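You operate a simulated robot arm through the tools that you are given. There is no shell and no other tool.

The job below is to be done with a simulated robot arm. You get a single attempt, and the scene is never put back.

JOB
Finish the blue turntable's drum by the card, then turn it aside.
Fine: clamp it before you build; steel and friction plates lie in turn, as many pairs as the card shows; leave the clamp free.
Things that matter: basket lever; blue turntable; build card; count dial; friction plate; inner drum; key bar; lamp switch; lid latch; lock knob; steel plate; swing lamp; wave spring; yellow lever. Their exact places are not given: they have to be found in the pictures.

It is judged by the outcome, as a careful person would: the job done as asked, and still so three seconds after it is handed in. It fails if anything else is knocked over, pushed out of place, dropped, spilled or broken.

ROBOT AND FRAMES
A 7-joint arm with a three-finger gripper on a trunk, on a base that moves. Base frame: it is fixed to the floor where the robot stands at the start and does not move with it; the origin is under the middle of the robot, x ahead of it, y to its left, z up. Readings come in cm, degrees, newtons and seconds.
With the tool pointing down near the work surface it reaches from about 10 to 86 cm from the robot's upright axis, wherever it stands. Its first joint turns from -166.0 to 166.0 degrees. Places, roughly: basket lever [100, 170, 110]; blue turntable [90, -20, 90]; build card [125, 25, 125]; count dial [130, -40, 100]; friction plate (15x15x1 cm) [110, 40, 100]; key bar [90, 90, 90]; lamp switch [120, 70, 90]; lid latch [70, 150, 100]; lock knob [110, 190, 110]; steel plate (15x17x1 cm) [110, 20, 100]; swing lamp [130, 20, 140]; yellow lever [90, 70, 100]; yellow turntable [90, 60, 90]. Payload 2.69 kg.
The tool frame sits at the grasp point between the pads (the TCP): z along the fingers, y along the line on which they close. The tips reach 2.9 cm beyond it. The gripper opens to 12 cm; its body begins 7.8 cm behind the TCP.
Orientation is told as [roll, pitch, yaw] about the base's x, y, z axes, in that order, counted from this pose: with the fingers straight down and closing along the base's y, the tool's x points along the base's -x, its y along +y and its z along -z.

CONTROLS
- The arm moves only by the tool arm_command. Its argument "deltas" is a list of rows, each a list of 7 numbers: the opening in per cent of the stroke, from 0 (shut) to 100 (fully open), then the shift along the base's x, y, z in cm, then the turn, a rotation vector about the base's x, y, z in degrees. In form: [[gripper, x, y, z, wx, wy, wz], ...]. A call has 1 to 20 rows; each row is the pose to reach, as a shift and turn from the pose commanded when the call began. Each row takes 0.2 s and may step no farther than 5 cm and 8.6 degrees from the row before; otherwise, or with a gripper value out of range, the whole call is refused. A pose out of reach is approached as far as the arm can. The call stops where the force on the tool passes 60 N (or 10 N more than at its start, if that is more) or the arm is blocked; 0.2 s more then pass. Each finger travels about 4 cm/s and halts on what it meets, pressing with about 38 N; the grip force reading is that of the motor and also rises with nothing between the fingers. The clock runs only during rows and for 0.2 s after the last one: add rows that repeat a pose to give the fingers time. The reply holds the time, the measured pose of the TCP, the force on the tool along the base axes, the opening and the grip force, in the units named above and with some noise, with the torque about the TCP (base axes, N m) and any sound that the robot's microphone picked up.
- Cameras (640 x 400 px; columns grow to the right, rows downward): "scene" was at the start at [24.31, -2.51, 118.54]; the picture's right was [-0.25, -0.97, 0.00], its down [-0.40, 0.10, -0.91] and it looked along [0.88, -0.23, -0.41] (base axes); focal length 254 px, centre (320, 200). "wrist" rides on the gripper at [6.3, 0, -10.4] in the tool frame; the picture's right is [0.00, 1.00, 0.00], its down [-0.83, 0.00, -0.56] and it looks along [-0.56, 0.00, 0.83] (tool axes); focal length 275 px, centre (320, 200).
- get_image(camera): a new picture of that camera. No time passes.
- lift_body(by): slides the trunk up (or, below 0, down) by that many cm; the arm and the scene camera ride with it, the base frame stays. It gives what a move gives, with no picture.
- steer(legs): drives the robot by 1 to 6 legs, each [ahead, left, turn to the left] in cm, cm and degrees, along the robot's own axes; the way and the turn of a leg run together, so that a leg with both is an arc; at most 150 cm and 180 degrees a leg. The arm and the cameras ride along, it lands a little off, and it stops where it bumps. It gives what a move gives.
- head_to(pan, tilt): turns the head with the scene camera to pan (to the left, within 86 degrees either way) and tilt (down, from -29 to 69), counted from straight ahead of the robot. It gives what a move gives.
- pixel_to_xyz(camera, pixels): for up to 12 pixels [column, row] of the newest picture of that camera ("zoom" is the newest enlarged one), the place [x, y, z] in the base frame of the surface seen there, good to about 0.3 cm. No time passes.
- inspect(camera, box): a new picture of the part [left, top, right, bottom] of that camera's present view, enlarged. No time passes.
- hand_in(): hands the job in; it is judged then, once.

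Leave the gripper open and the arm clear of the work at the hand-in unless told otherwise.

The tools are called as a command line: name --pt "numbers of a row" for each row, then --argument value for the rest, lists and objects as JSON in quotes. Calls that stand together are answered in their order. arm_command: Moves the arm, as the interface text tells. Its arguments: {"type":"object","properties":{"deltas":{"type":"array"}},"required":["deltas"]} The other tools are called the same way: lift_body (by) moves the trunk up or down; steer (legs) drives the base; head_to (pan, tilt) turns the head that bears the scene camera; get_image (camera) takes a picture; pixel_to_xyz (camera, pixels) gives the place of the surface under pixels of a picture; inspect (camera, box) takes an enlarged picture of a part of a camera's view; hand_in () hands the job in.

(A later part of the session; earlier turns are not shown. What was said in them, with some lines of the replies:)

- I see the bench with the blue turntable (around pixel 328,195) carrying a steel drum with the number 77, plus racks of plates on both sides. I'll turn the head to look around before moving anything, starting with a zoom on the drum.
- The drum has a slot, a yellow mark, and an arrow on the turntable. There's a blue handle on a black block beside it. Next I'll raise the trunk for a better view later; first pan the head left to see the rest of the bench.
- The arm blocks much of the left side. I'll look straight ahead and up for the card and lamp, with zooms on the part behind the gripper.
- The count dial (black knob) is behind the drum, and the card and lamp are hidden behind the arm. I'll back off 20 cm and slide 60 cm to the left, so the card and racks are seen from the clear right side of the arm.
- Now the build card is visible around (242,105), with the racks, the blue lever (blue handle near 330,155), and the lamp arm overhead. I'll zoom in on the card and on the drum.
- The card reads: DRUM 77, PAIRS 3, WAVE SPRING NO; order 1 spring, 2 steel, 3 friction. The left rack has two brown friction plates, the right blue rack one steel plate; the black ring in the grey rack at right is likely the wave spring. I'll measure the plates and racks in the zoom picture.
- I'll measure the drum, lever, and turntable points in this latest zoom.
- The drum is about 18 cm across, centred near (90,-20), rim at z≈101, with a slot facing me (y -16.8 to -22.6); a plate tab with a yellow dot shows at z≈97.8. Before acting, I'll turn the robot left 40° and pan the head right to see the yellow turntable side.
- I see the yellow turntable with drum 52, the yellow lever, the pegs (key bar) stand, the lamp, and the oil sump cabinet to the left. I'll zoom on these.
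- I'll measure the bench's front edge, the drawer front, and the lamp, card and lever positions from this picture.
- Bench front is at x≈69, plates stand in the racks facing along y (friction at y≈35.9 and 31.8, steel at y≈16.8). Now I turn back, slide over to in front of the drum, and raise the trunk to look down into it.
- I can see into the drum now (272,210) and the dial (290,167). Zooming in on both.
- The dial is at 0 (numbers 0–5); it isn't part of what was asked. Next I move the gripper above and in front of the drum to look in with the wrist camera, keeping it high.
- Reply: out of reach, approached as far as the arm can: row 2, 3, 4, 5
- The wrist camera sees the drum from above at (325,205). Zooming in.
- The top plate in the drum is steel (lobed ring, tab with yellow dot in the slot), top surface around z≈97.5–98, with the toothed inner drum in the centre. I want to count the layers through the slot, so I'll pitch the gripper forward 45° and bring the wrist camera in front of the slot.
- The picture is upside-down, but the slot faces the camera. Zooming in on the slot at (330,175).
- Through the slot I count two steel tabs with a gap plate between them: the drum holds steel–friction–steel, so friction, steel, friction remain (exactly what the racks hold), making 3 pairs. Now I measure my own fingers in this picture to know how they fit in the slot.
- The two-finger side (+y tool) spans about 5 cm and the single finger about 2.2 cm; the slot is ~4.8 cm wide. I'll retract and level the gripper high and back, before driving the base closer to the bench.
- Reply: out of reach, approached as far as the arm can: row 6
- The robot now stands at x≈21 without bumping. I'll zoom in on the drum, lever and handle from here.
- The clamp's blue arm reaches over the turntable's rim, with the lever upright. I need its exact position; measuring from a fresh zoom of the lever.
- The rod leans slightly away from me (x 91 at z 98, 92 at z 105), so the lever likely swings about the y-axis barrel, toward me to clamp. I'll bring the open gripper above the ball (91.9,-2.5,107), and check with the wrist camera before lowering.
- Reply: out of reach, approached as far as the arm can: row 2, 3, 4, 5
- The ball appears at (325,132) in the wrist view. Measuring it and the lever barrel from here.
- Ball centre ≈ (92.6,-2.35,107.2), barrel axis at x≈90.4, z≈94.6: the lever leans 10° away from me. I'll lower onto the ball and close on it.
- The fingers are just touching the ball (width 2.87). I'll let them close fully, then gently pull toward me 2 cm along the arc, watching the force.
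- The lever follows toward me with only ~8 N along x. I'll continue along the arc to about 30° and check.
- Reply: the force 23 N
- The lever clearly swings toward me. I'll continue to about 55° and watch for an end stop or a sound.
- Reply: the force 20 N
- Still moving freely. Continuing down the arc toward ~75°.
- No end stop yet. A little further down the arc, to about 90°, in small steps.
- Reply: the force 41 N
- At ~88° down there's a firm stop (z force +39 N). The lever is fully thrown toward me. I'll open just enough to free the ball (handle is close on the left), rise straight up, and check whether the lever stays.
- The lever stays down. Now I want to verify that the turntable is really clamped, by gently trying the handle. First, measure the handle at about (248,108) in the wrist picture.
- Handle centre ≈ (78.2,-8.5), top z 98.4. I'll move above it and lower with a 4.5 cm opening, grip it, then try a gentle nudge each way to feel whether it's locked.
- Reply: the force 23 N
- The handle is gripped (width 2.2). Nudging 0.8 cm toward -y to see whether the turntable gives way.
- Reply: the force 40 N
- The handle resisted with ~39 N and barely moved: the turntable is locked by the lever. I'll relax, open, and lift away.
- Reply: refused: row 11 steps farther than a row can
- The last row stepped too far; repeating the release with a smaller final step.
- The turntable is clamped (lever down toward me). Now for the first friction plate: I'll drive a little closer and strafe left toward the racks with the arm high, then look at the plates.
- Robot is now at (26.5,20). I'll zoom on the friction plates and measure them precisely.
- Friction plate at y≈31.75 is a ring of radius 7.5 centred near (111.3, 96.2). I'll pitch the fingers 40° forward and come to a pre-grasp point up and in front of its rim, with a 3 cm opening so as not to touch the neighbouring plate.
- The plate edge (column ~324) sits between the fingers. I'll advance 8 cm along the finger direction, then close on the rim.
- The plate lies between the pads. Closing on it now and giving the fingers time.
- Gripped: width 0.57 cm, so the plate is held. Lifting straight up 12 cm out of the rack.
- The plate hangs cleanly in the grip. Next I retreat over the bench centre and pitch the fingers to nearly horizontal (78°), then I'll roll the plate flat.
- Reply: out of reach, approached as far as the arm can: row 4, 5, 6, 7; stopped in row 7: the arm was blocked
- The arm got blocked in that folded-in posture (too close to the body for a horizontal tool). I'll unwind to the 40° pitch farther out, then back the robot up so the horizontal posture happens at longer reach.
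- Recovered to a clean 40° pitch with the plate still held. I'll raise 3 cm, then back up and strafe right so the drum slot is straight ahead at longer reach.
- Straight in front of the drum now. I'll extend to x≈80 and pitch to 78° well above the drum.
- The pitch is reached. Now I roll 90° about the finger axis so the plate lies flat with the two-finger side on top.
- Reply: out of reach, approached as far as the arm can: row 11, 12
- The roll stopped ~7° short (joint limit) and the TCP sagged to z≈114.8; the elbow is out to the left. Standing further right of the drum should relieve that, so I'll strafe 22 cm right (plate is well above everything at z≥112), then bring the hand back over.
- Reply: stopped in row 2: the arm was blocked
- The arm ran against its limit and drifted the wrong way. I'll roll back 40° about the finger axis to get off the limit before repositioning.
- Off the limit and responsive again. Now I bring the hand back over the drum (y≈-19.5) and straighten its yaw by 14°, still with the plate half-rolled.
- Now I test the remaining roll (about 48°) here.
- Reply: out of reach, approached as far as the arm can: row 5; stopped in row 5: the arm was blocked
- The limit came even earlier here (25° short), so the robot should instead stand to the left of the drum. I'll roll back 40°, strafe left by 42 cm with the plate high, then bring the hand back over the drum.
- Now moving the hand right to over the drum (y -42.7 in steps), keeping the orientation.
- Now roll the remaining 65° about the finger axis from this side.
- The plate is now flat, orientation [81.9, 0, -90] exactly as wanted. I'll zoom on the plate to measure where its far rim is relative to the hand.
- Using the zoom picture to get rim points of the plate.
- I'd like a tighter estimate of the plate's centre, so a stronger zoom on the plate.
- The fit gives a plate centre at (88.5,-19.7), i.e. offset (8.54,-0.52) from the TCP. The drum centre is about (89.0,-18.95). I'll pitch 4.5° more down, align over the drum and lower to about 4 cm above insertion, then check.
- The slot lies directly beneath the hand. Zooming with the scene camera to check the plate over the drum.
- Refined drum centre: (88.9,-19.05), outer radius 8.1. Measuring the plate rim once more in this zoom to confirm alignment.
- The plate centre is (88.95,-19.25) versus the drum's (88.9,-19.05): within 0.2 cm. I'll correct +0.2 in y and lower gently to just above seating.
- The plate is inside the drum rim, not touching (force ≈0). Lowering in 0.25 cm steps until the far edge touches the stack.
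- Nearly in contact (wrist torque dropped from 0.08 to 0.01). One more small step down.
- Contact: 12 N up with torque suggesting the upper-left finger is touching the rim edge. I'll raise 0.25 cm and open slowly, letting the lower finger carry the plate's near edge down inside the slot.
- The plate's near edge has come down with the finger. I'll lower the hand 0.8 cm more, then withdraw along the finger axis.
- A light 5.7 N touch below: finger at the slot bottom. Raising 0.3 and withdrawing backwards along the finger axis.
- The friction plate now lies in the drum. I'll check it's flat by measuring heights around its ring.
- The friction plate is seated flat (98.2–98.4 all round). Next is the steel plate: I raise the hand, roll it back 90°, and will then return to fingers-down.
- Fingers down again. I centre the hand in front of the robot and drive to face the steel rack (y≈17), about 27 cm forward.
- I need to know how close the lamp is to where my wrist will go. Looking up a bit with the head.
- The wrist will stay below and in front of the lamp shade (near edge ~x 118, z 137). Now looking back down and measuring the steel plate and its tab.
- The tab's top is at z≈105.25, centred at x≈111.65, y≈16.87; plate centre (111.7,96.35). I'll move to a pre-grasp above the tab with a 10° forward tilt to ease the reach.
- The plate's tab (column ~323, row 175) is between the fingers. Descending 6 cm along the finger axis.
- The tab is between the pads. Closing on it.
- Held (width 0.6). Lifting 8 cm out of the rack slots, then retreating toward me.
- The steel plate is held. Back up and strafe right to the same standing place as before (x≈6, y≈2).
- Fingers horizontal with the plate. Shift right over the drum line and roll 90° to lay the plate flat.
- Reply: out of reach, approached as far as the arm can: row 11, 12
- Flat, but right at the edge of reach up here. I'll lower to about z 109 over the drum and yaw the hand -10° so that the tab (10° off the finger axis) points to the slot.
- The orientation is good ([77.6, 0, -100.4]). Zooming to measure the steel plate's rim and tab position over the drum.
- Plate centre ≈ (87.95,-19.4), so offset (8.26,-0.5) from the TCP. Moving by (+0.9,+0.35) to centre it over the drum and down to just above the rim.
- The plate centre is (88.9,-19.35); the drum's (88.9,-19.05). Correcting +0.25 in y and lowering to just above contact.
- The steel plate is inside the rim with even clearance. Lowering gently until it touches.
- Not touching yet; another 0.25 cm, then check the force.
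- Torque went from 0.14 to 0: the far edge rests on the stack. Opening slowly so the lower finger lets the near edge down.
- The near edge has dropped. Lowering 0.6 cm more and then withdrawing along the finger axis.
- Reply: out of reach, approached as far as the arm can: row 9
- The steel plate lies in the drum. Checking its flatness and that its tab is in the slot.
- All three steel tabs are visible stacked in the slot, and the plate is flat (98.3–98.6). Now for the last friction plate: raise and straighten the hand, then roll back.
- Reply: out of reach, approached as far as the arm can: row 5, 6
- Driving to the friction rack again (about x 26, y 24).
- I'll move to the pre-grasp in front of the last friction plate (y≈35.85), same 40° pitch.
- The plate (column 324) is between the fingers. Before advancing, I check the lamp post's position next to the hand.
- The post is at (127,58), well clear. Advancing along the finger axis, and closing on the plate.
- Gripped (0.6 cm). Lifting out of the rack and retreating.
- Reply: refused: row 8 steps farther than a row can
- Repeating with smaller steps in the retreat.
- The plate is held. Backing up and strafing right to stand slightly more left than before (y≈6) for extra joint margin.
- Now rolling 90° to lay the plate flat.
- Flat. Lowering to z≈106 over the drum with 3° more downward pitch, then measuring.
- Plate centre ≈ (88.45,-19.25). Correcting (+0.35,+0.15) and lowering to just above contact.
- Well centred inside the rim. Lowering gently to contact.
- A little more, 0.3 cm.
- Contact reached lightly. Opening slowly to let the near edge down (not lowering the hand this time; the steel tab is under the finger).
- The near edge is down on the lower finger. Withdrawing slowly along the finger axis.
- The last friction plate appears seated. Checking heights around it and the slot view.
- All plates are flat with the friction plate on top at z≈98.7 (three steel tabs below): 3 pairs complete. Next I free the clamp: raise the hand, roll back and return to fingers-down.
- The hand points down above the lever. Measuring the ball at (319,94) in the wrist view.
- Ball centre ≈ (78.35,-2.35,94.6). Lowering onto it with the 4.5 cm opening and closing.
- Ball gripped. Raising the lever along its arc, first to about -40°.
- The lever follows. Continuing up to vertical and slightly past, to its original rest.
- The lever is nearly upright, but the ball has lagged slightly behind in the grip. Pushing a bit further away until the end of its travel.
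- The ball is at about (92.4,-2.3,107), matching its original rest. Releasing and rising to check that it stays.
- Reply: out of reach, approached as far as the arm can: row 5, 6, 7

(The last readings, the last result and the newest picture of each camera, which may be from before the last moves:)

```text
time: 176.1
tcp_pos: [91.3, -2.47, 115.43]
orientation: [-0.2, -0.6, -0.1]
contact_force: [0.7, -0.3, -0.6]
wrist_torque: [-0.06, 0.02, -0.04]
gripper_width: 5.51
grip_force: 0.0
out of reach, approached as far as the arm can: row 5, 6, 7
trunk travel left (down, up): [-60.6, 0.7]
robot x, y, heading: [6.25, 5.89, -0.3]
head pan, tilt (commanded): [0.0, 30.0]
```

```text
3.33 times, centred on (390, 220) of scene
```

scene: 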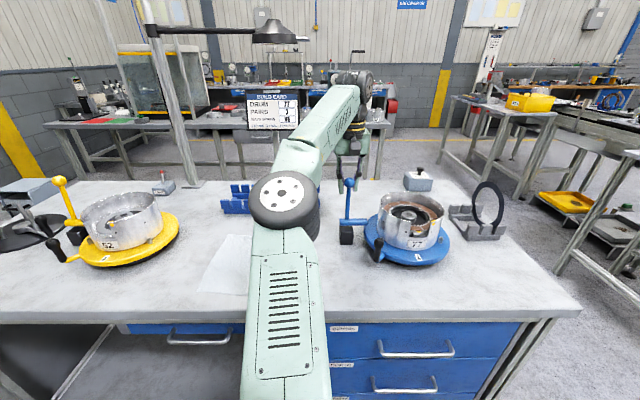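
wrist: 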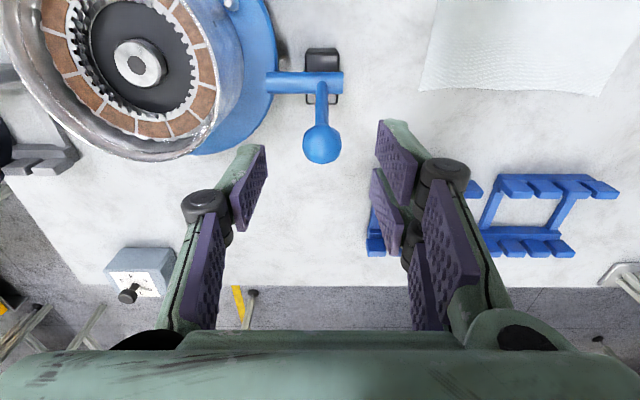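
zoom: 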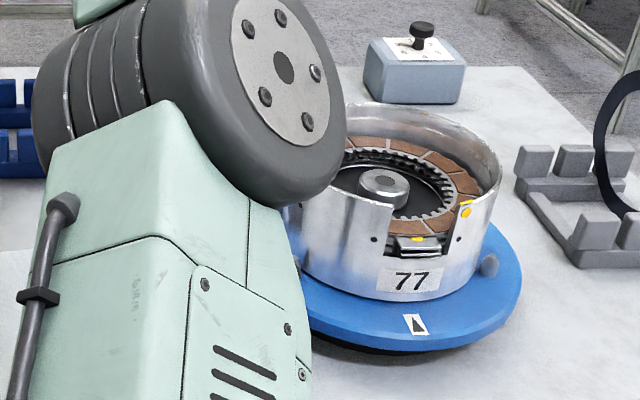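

pixel_to_xyz --camera "wrist" --pixels '[[322, 135], [322, 145], [322, 155], [308, 145], [338, 145], [322, 105], [322, 85], [280, 83]]'

inspect --camera "wrist" --box '[230, 30, 390, 180]'

```text
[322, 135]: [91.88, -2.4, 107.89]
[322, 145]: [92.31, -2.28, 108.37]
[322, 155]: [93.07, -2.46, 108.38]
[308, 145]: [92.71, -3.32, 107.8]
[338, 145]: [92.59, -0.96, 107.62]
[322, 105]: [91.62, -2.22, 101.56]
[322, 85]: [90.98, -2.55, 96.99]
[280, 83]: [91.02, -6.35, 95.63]
```

```text
2.67 times, centred on (310, 105) of wrist
```

zoom: 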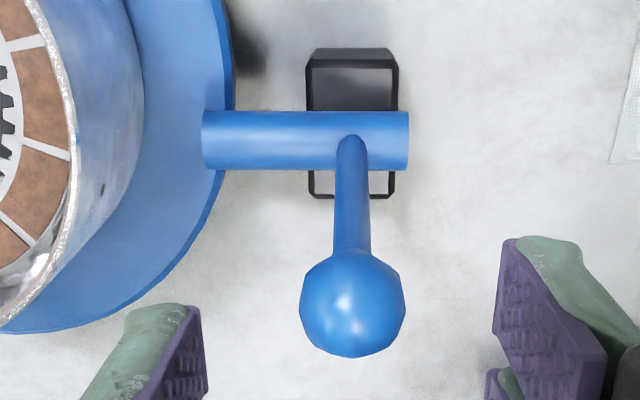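

The lever is back exactly at its original free position (ball centre ≈ 92.6,-2.3,107.2). Now move above the handle to turn the table.

arm_command --pt "44 -4 -1.8 0 0 0 0" --pt "42 -8 -3.6 -0.5 0 0 0" --pt "40 -11 -5 -1.5 0 0 0" --pt "38 -13.1 -6 -3 0 0 0" --pt "38 -13.1 -6 -3 0 0 0"

get_image --camera "wrist"

```text
time: 177.3
tcp_pos: [78.47, -8.52, 112.18]
orientation: [0.1, 0.1, 0.1]
contact_force: [-0.1, 0.9, -0.3]
wrist_torque: [-0.01, 0.02, 0.01]
gripper_width: 4.57
grip_force: 0.1
out of reach, approached as far as the arm can: row 1
trunk travel left (down, up): [-60.6, 0.7]
robot x, y, heading: [6.57, 6.13, -0.6]
head pan, tilt (commanded): [0.0, 30.0]
```

```text
taken
```

wrist: 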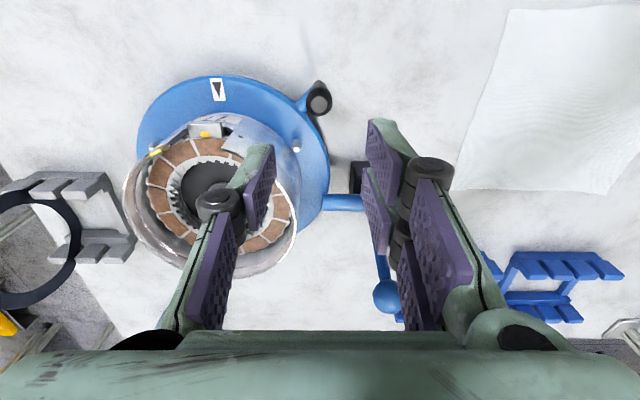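

pixel_to_xyz --camera "wrist" --pixels '[[318, 102], [310, 102], [327, 102], [318, 112], [318, 90], [305, 100], [219, 90], [297, 150], [205, 200]]'

inspect --camera "wrist" --box '[110, 60, 350, 290]'

```text
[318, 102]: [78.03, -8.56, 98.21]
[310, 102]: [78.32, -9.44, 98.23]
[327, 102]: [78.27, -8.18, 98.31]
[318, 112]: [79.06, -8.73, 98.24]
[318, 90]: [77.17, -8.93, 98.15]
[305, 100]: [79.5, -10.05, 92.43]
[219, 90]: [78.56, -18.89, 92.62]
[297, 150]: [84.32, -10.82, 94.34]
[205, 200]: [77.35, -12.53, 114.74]
```

```text
1.74 times, centred on (230, 175) of wrist
```

zoom: 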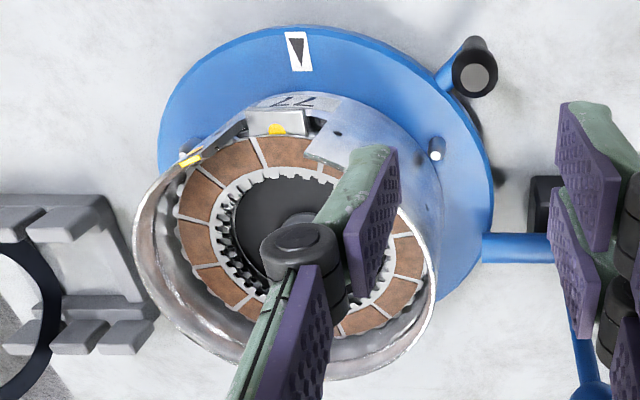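

Handle centre ≈ (78.2,-8.7), top z 98.25. Lowering and gripping it.

arm_command --pt "38 -0.1 -0.1 -4.5 0 0 0" --pt "38 -0.2 -0.2 -9 0 0 0" --pt "38 -0.25 -0.2 -12.5 0 0 0" --pt "38 -0.25 -0.2 -15 0 0 0" --pt "38 -0.25 -0.2 -15 0 0 0" --pt "25 -0.25 -0.2 -15 0 0 0" --pt "14 -0.25 -0.2 -15 0 0 0" --pt "14 -0.25 -0.2 -15 0 0 0" --pt "14 -0.25 -0.2 -15 0 0 0"

get_image --camera "wrist"

```text
time: 179.3
tcp_pos: [78.06, -8.44, 97.04]
orientation: [0.1, 0.1, 0.1]
contact_force: [0.6, -0.4, -3.7]
wrist_torque: [-0.04, -0.28, 0.03]
gripper_width: 2.26
grip_force: 39.7
trunk travel left (down, up): [-60.6, 0.7]
robot x, y, heading: [6.51, 5.56, -0.1]
head pan, tilt (commanded): [0.0, 30.0]
```

```text
taken
```

wrist: 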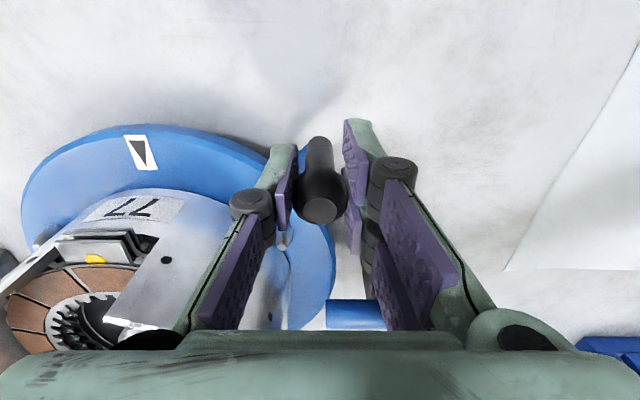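

Handle gripped. Starting the turn: the handle toward me and to the right along its arc (first 18°), watching the force.

arm_command --pt "14 -0.48 -0.54 0 0 0 0" --pt "14 -0.98 -1.09 0 0 0 0" --pt "14 -1.9 -2.36 0 0 0 0" --pt "14 -2.69 -3.73 0 0 0 0" --pt "14 -2.69 -3.73 0 0 0 0"

get_image --camera "wrist"

```text
time: 180.5
tcp_pos: [75.15, -12.35, 97.12]
orientation: [0.1, 0.5, -0.2]
contact_force: [-11.5, 7.3, -17.5]
wrist_torque: [-0.08, 0.31, 0.18]
gripper_width: 2.24
grip_force: 44.9
trunk travel left (down, up): [-60.6, 0.7]
robot x, y, heading: [6.3, 5.73, -0.0]
head pan, tilt (commanded): [0.0, 30.0]
```

```text
taken
```

wrist: 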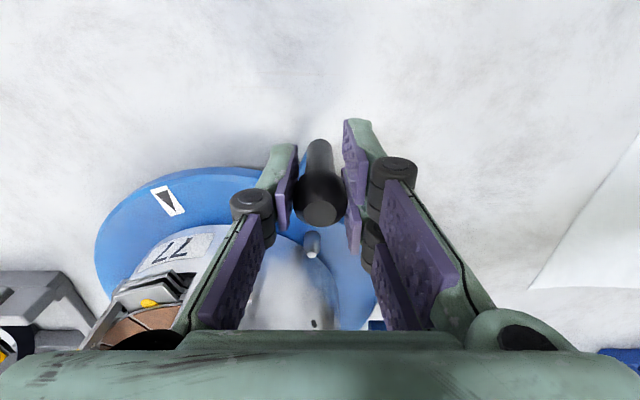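

The table turns freely with the clamp released (arrow moved round). Continuing the arc with slightly larger radius.

arm_command --pt "14 -0.92 -1.12 -0.1 0 0 0" --pt "14 -1.41 -2.64 -0.1 0 0 0" --pt "14 -1.74 -4.21 -0.1 0 0 0" --pt "14 -1.91 -5.8 -0.1 0 0 0" --pt "14 -1.91 -7.4 -0.1 0 0 0" --pt "14 -1.74 -8.99 -0.1 0 0 0" --pt "14 -1.74 -8.99 -0.1 0 0 0"

get_image --camera "wrist"

get_image --camera "scene"

```text
time: 182.1
tcp_pos: [73.61, -21.26, 97.25]
orientation: [0.0, 0.1, -0.1]
contact_force: [-0.3, 0.6, -0.4]
wrist_torque: [-0.1, 0.15, 0.05]
gripper_width: 2.23
grip_force: 44.6
trunk travel left (down, up): [-60.6, 0.7]
robot x, y, heading: [6.14, 5.98, -0.4]
head pan, tilt (commanded): [0.0, 30.0]
```

```text
taken
```

wrist: 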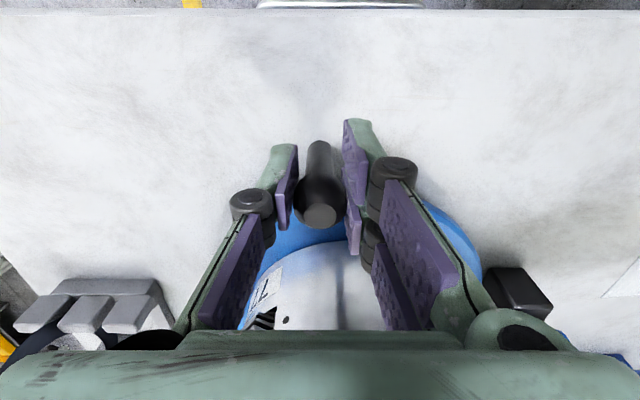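

```text
taken
```

scene: 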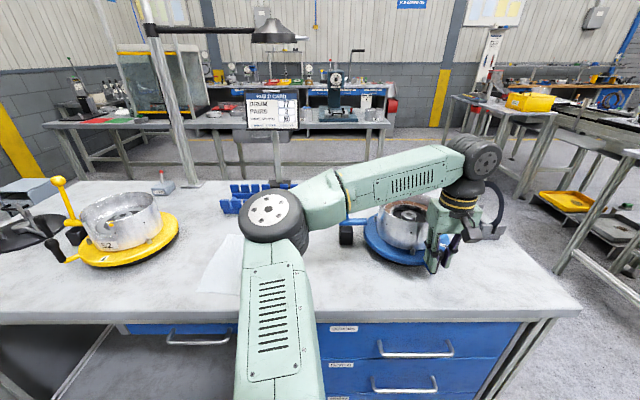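

Turned about 53° with near-zero force. Continuing to a quarter turn.

arm_command --pt "14 0.33 -1.57 0 0 0 0" --pt "14 0.83 -3.09 0 0 0 0" --pt "14 1.48 -4.56 0 0 0 0" --pt "14 2.28 -5.94 0 0 0 0" --pt "14 3.22 -7.24 0 0 0 0" --pt "14 4.29 -8.43 0 0 0 0" --pt "14 4.29 -8.43 0 0 0 0"

get_image --camera "wrist"

get_image --camera "scene"

```text
time: 183.7
tcp_pos: [77.56, -29.5, 97.37]
orientation: [0.5, 0.4, 0.0]
contact_force: [-22.2, 24.2, -5.5]
wrist_torque: [-0.22, 0.41, 0.26]
gripper_width: 2.24
grip_force: 44.7
trunk travel left (down, up): [-60.6, 0.7]
robot x, y, heading: [6.18, 5.75, -0.4]
head pan, tilt (commanded): [0.0, 30.0]
```

```text
taken
```

wrist: 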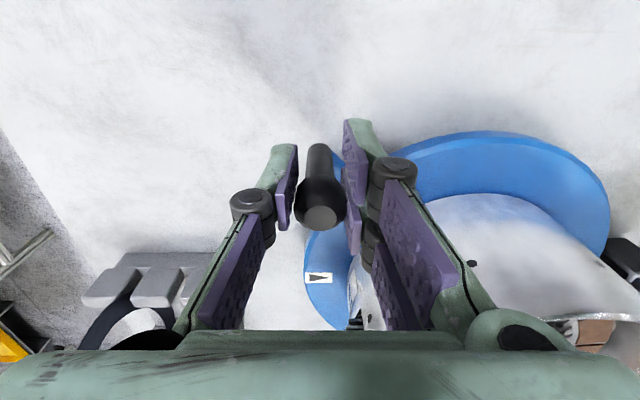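

```text
taken
```

scene: 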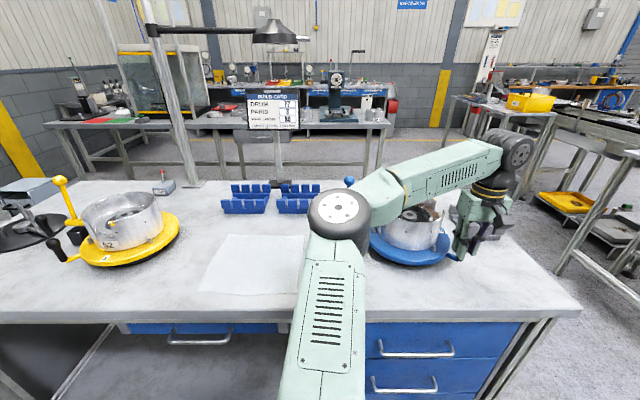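

A firm stop (~33 N opposing the motion) at about 88°, so the table is turned fully aside. I'll relax, release the handle and rise.

arm_command --pt "14 -0.3 0.25 0 0 0 0" --pt "14 -0.5 0.4 0 0 0 0" --pt "24 -0.5 0.4 0 0 0 0" --pt "32 -0.5 0.4 0 0 0 0" --pt "38 -0.5 0.4 0 0 0 0" --pt "38 -0.5 0.4 0 0 0 0" --pt "38 -0.5 0.4 4 0 0 0" --pt "38 -0.5 0.4 8.5 0 0 0" --pt "38 -0.5 0.4 13 0 0 0" --pt "38 -0.5 0.4 17 0 0 0"

get_image --camera "wrist"

get_image --camera "scene"

```text
time: 185.9
tcp_pos: [77.31, -29.24, 114.04]
orientation: [0.1, 0.0, -0.1]
contact_force: [0.5, 0.2, 1.2]
wrist_torque: [0.01, 0.02, -0.01]
gripper_width: 4.56
grip_force: 0.0
trunk travel left (down, up): [-60.6, 0.7]
robot x, y, heading: [6.05, 5.76, -0.2]
head pan, tilt (commanded): [0.0, 30.0]
```

```text
taken
```

wrist: 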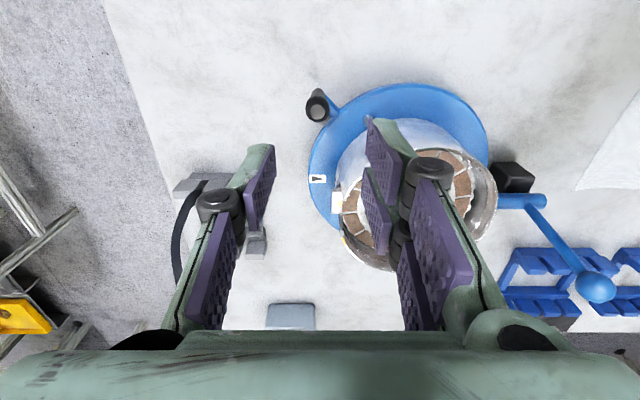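

```text
taken
```

scene: 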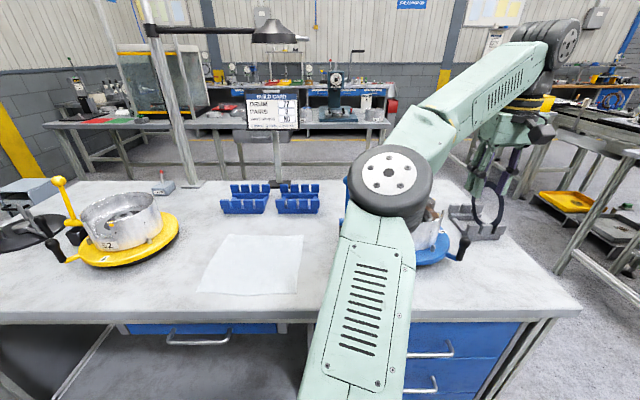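

The table is turned; its arrow now faces to the right. I'll move the arm clear (up and back toward me), open the gripper, and back the robot off, then check everything.

arm_command --pt "45 -3.5 3 1 0 0 0" --pt "55 -7 6 2 0 0 0" --pt "65 -10 9.5 2 0 0 0" --pt "80 -12 13.5 2 0 0 0" --pt "90 -13 18 2 0 0 0" --pt "100 -14 22.5 2 0 0 0" --pt "100 -14 27 2 0 0 0" --pt "100 -14 31.5 2 0 0 0"

steer --legs '[[-15, 0, 0]]'

head_to --pan -18 --tilt 32

get_image --camera "scene"

```text
time: 187.7
tcp_pos: [63.18, 2.37, 116.32]
orientation: [0.1, 0.1, -0.1]
contact_force: [-0.8, 0.8, 0.6]
wrist_torque: [-0.01, -0.02, -0.02]
gripper_width: 11.99
grip_force: 0.1
trunk travel left (down, up): [-60.6, 0.7]
robot x, y, heading: [6.27, 5.86, -0.5]
head pan, tilt (commanded): [0.0, 30.0]
```

```text
time: 189.1
tcp_pos: [47.97, 2.31, 116.27]
orientation: [0.0, 0.0, -0.1]
contact_force: [-0.1, -0.1, 0.9]
wrist_torque: [-0.03, 0.0, 0.02]
gripper_width: 12.03
grip_force: 0.0
trunk travel left (down, up): [-60.6, 0.7]
robot x, y, heading: [-8.78, 5.96, -0.4]
head pan, tilt (commanded): [0.0, 30.0]
```

```text
time: 189.9
tcp_pos: [48.24, 2.28, 116.1]
orientation: [0.1, 0.1, 0.0]
contact_force: [-0.4, -1.0, -0.2]
wrist_torque: [-0.03, 0.04, 0.01]
gripper_width: 12.02
grip_force: 0.0
trunk travel left (down, up): [-60.6, 0.7]
robot x, y, heading: [-8.78, 5.86, -0.4]
head pan, tilt (commanded): [-18.0, 32.0]
```

```text
taken
```

scene: 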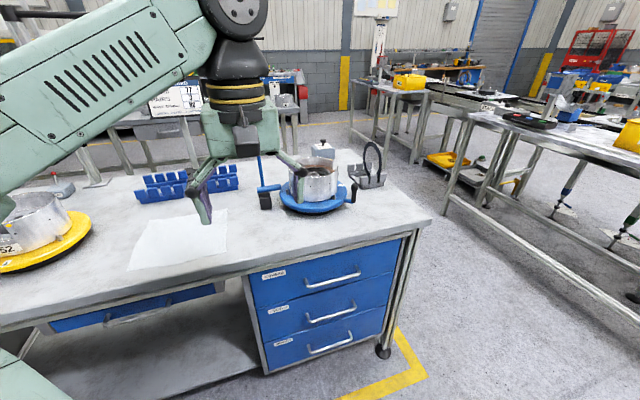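

inspect --camera "scene" --box '[250, 130, 400, 225]'

pixel_to_xyz --camera "zoom" --pixels '[[437, 265], [60, 100], [200, 150], [300, 180], [340, 130], [60, 250], [330, 145], [365, 140]]'

```text
4.21 times, centred on (325, 178) of scene
```

zoom: 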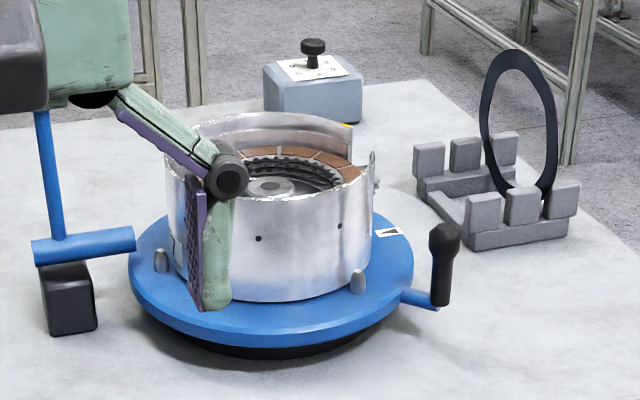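

```text
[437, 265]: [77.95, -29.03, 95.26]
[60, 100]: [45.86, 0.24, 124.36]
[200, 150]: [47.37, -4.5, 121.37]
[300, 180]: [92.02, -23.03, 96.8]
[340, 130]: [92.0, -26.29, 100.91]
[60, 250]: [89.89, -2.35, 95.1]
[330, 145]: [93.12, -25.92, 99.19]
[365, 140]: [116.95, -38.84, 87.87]
```

Lever is up, the slot faces right, and everything stands. Let me measure the arrow and handle to verify the turn angle.

inspect --camera "scene" --box '[310, 150, 370, 215]'

```text
6.15 times, centred on (340, 182) of scene
```

zoom: 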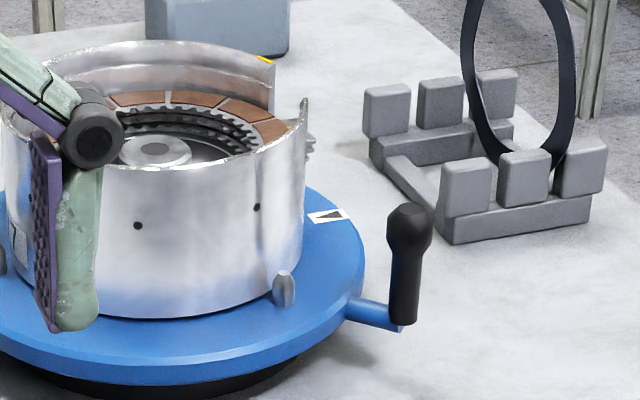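

pixel_to_xyz --camera "zoom" --pixels '[[328, 216], [340, 215], [316, 218], [408, 220], [405, 260], [308, 145], [265, 70], [140, 100], [200, 110], [250, 135]]'

inspect --camera "scene" --box '[120, 140, 250, 230]'

```text
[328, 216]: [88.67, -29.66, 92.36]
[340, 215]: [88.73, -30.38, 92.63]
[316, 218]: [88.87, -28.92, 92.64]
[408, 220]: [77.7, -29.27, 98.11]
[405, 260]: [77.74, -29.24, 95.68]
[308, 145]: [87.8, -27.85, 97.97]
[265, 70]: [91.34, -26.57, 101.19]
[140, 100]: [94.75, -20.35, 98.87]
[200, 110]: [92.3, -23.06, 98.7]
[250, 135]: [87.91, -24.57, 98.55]
```

```text
4.44 times, centred on (185, 185) of scene
```

zoom: 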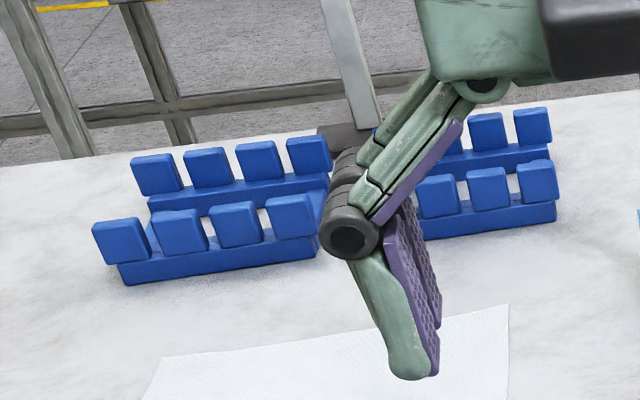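

The arrow is now at 269° versus 180° before: an 89° quarter turn, and the plates remain flat. One last check on the lever before handing in.

inspect --camera "scene" --box '[235, 120, 315, 220]'

pixel_to_xyz --camera "zoom" --pixels '[[220, 170], [228, 215], [235, 260], [300, 262]]'

```text
4.00 times, centred on (275, 170) of scene
```

zoom: 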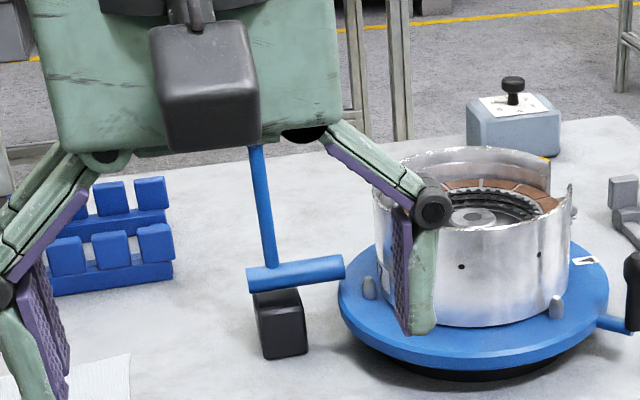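

```text
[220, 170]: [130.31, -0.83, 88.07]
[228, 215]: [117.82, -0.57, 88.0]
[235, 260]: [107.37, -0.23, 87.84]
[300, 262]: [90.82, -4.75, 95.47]
```

The lever is upright (free) and the table is turned aside. The drum holds three steel–friction pairs, with no wave spring used. The gripper is open and the arm is clear, so I'm handing in.

hand_in

```text
The job is handed in.
```

The blue turntable's drum 77 is finished to the card and turned aside, and I've handed the job in. I haven't been told the verdict.

- **Clamp first:** I pulled the blue lever down toward the robot. I then pushed on the turntable's handle with about 39 N and it didn't turn, so it was locked before I built anything.
- **Build:** The drum already held steel, friction, steel. I added the three plates left in the racks: friction, steel, friction. That makes 3 pairs, with a friction plate on top and all three steel tabs in the slot. The top plate lies flat. No wave spring was used, as the card says NO.
- **Clamp free:** The lever is back upright where it started.
- **Turned aside:** The turntable went round about 89°, to a firm stop, so the slot now faces right.

I left the count dial at 0, since the job didn't ask for it. I saw nothing else moved or knocked over. The gripper is open and the arm is clear of the bench.
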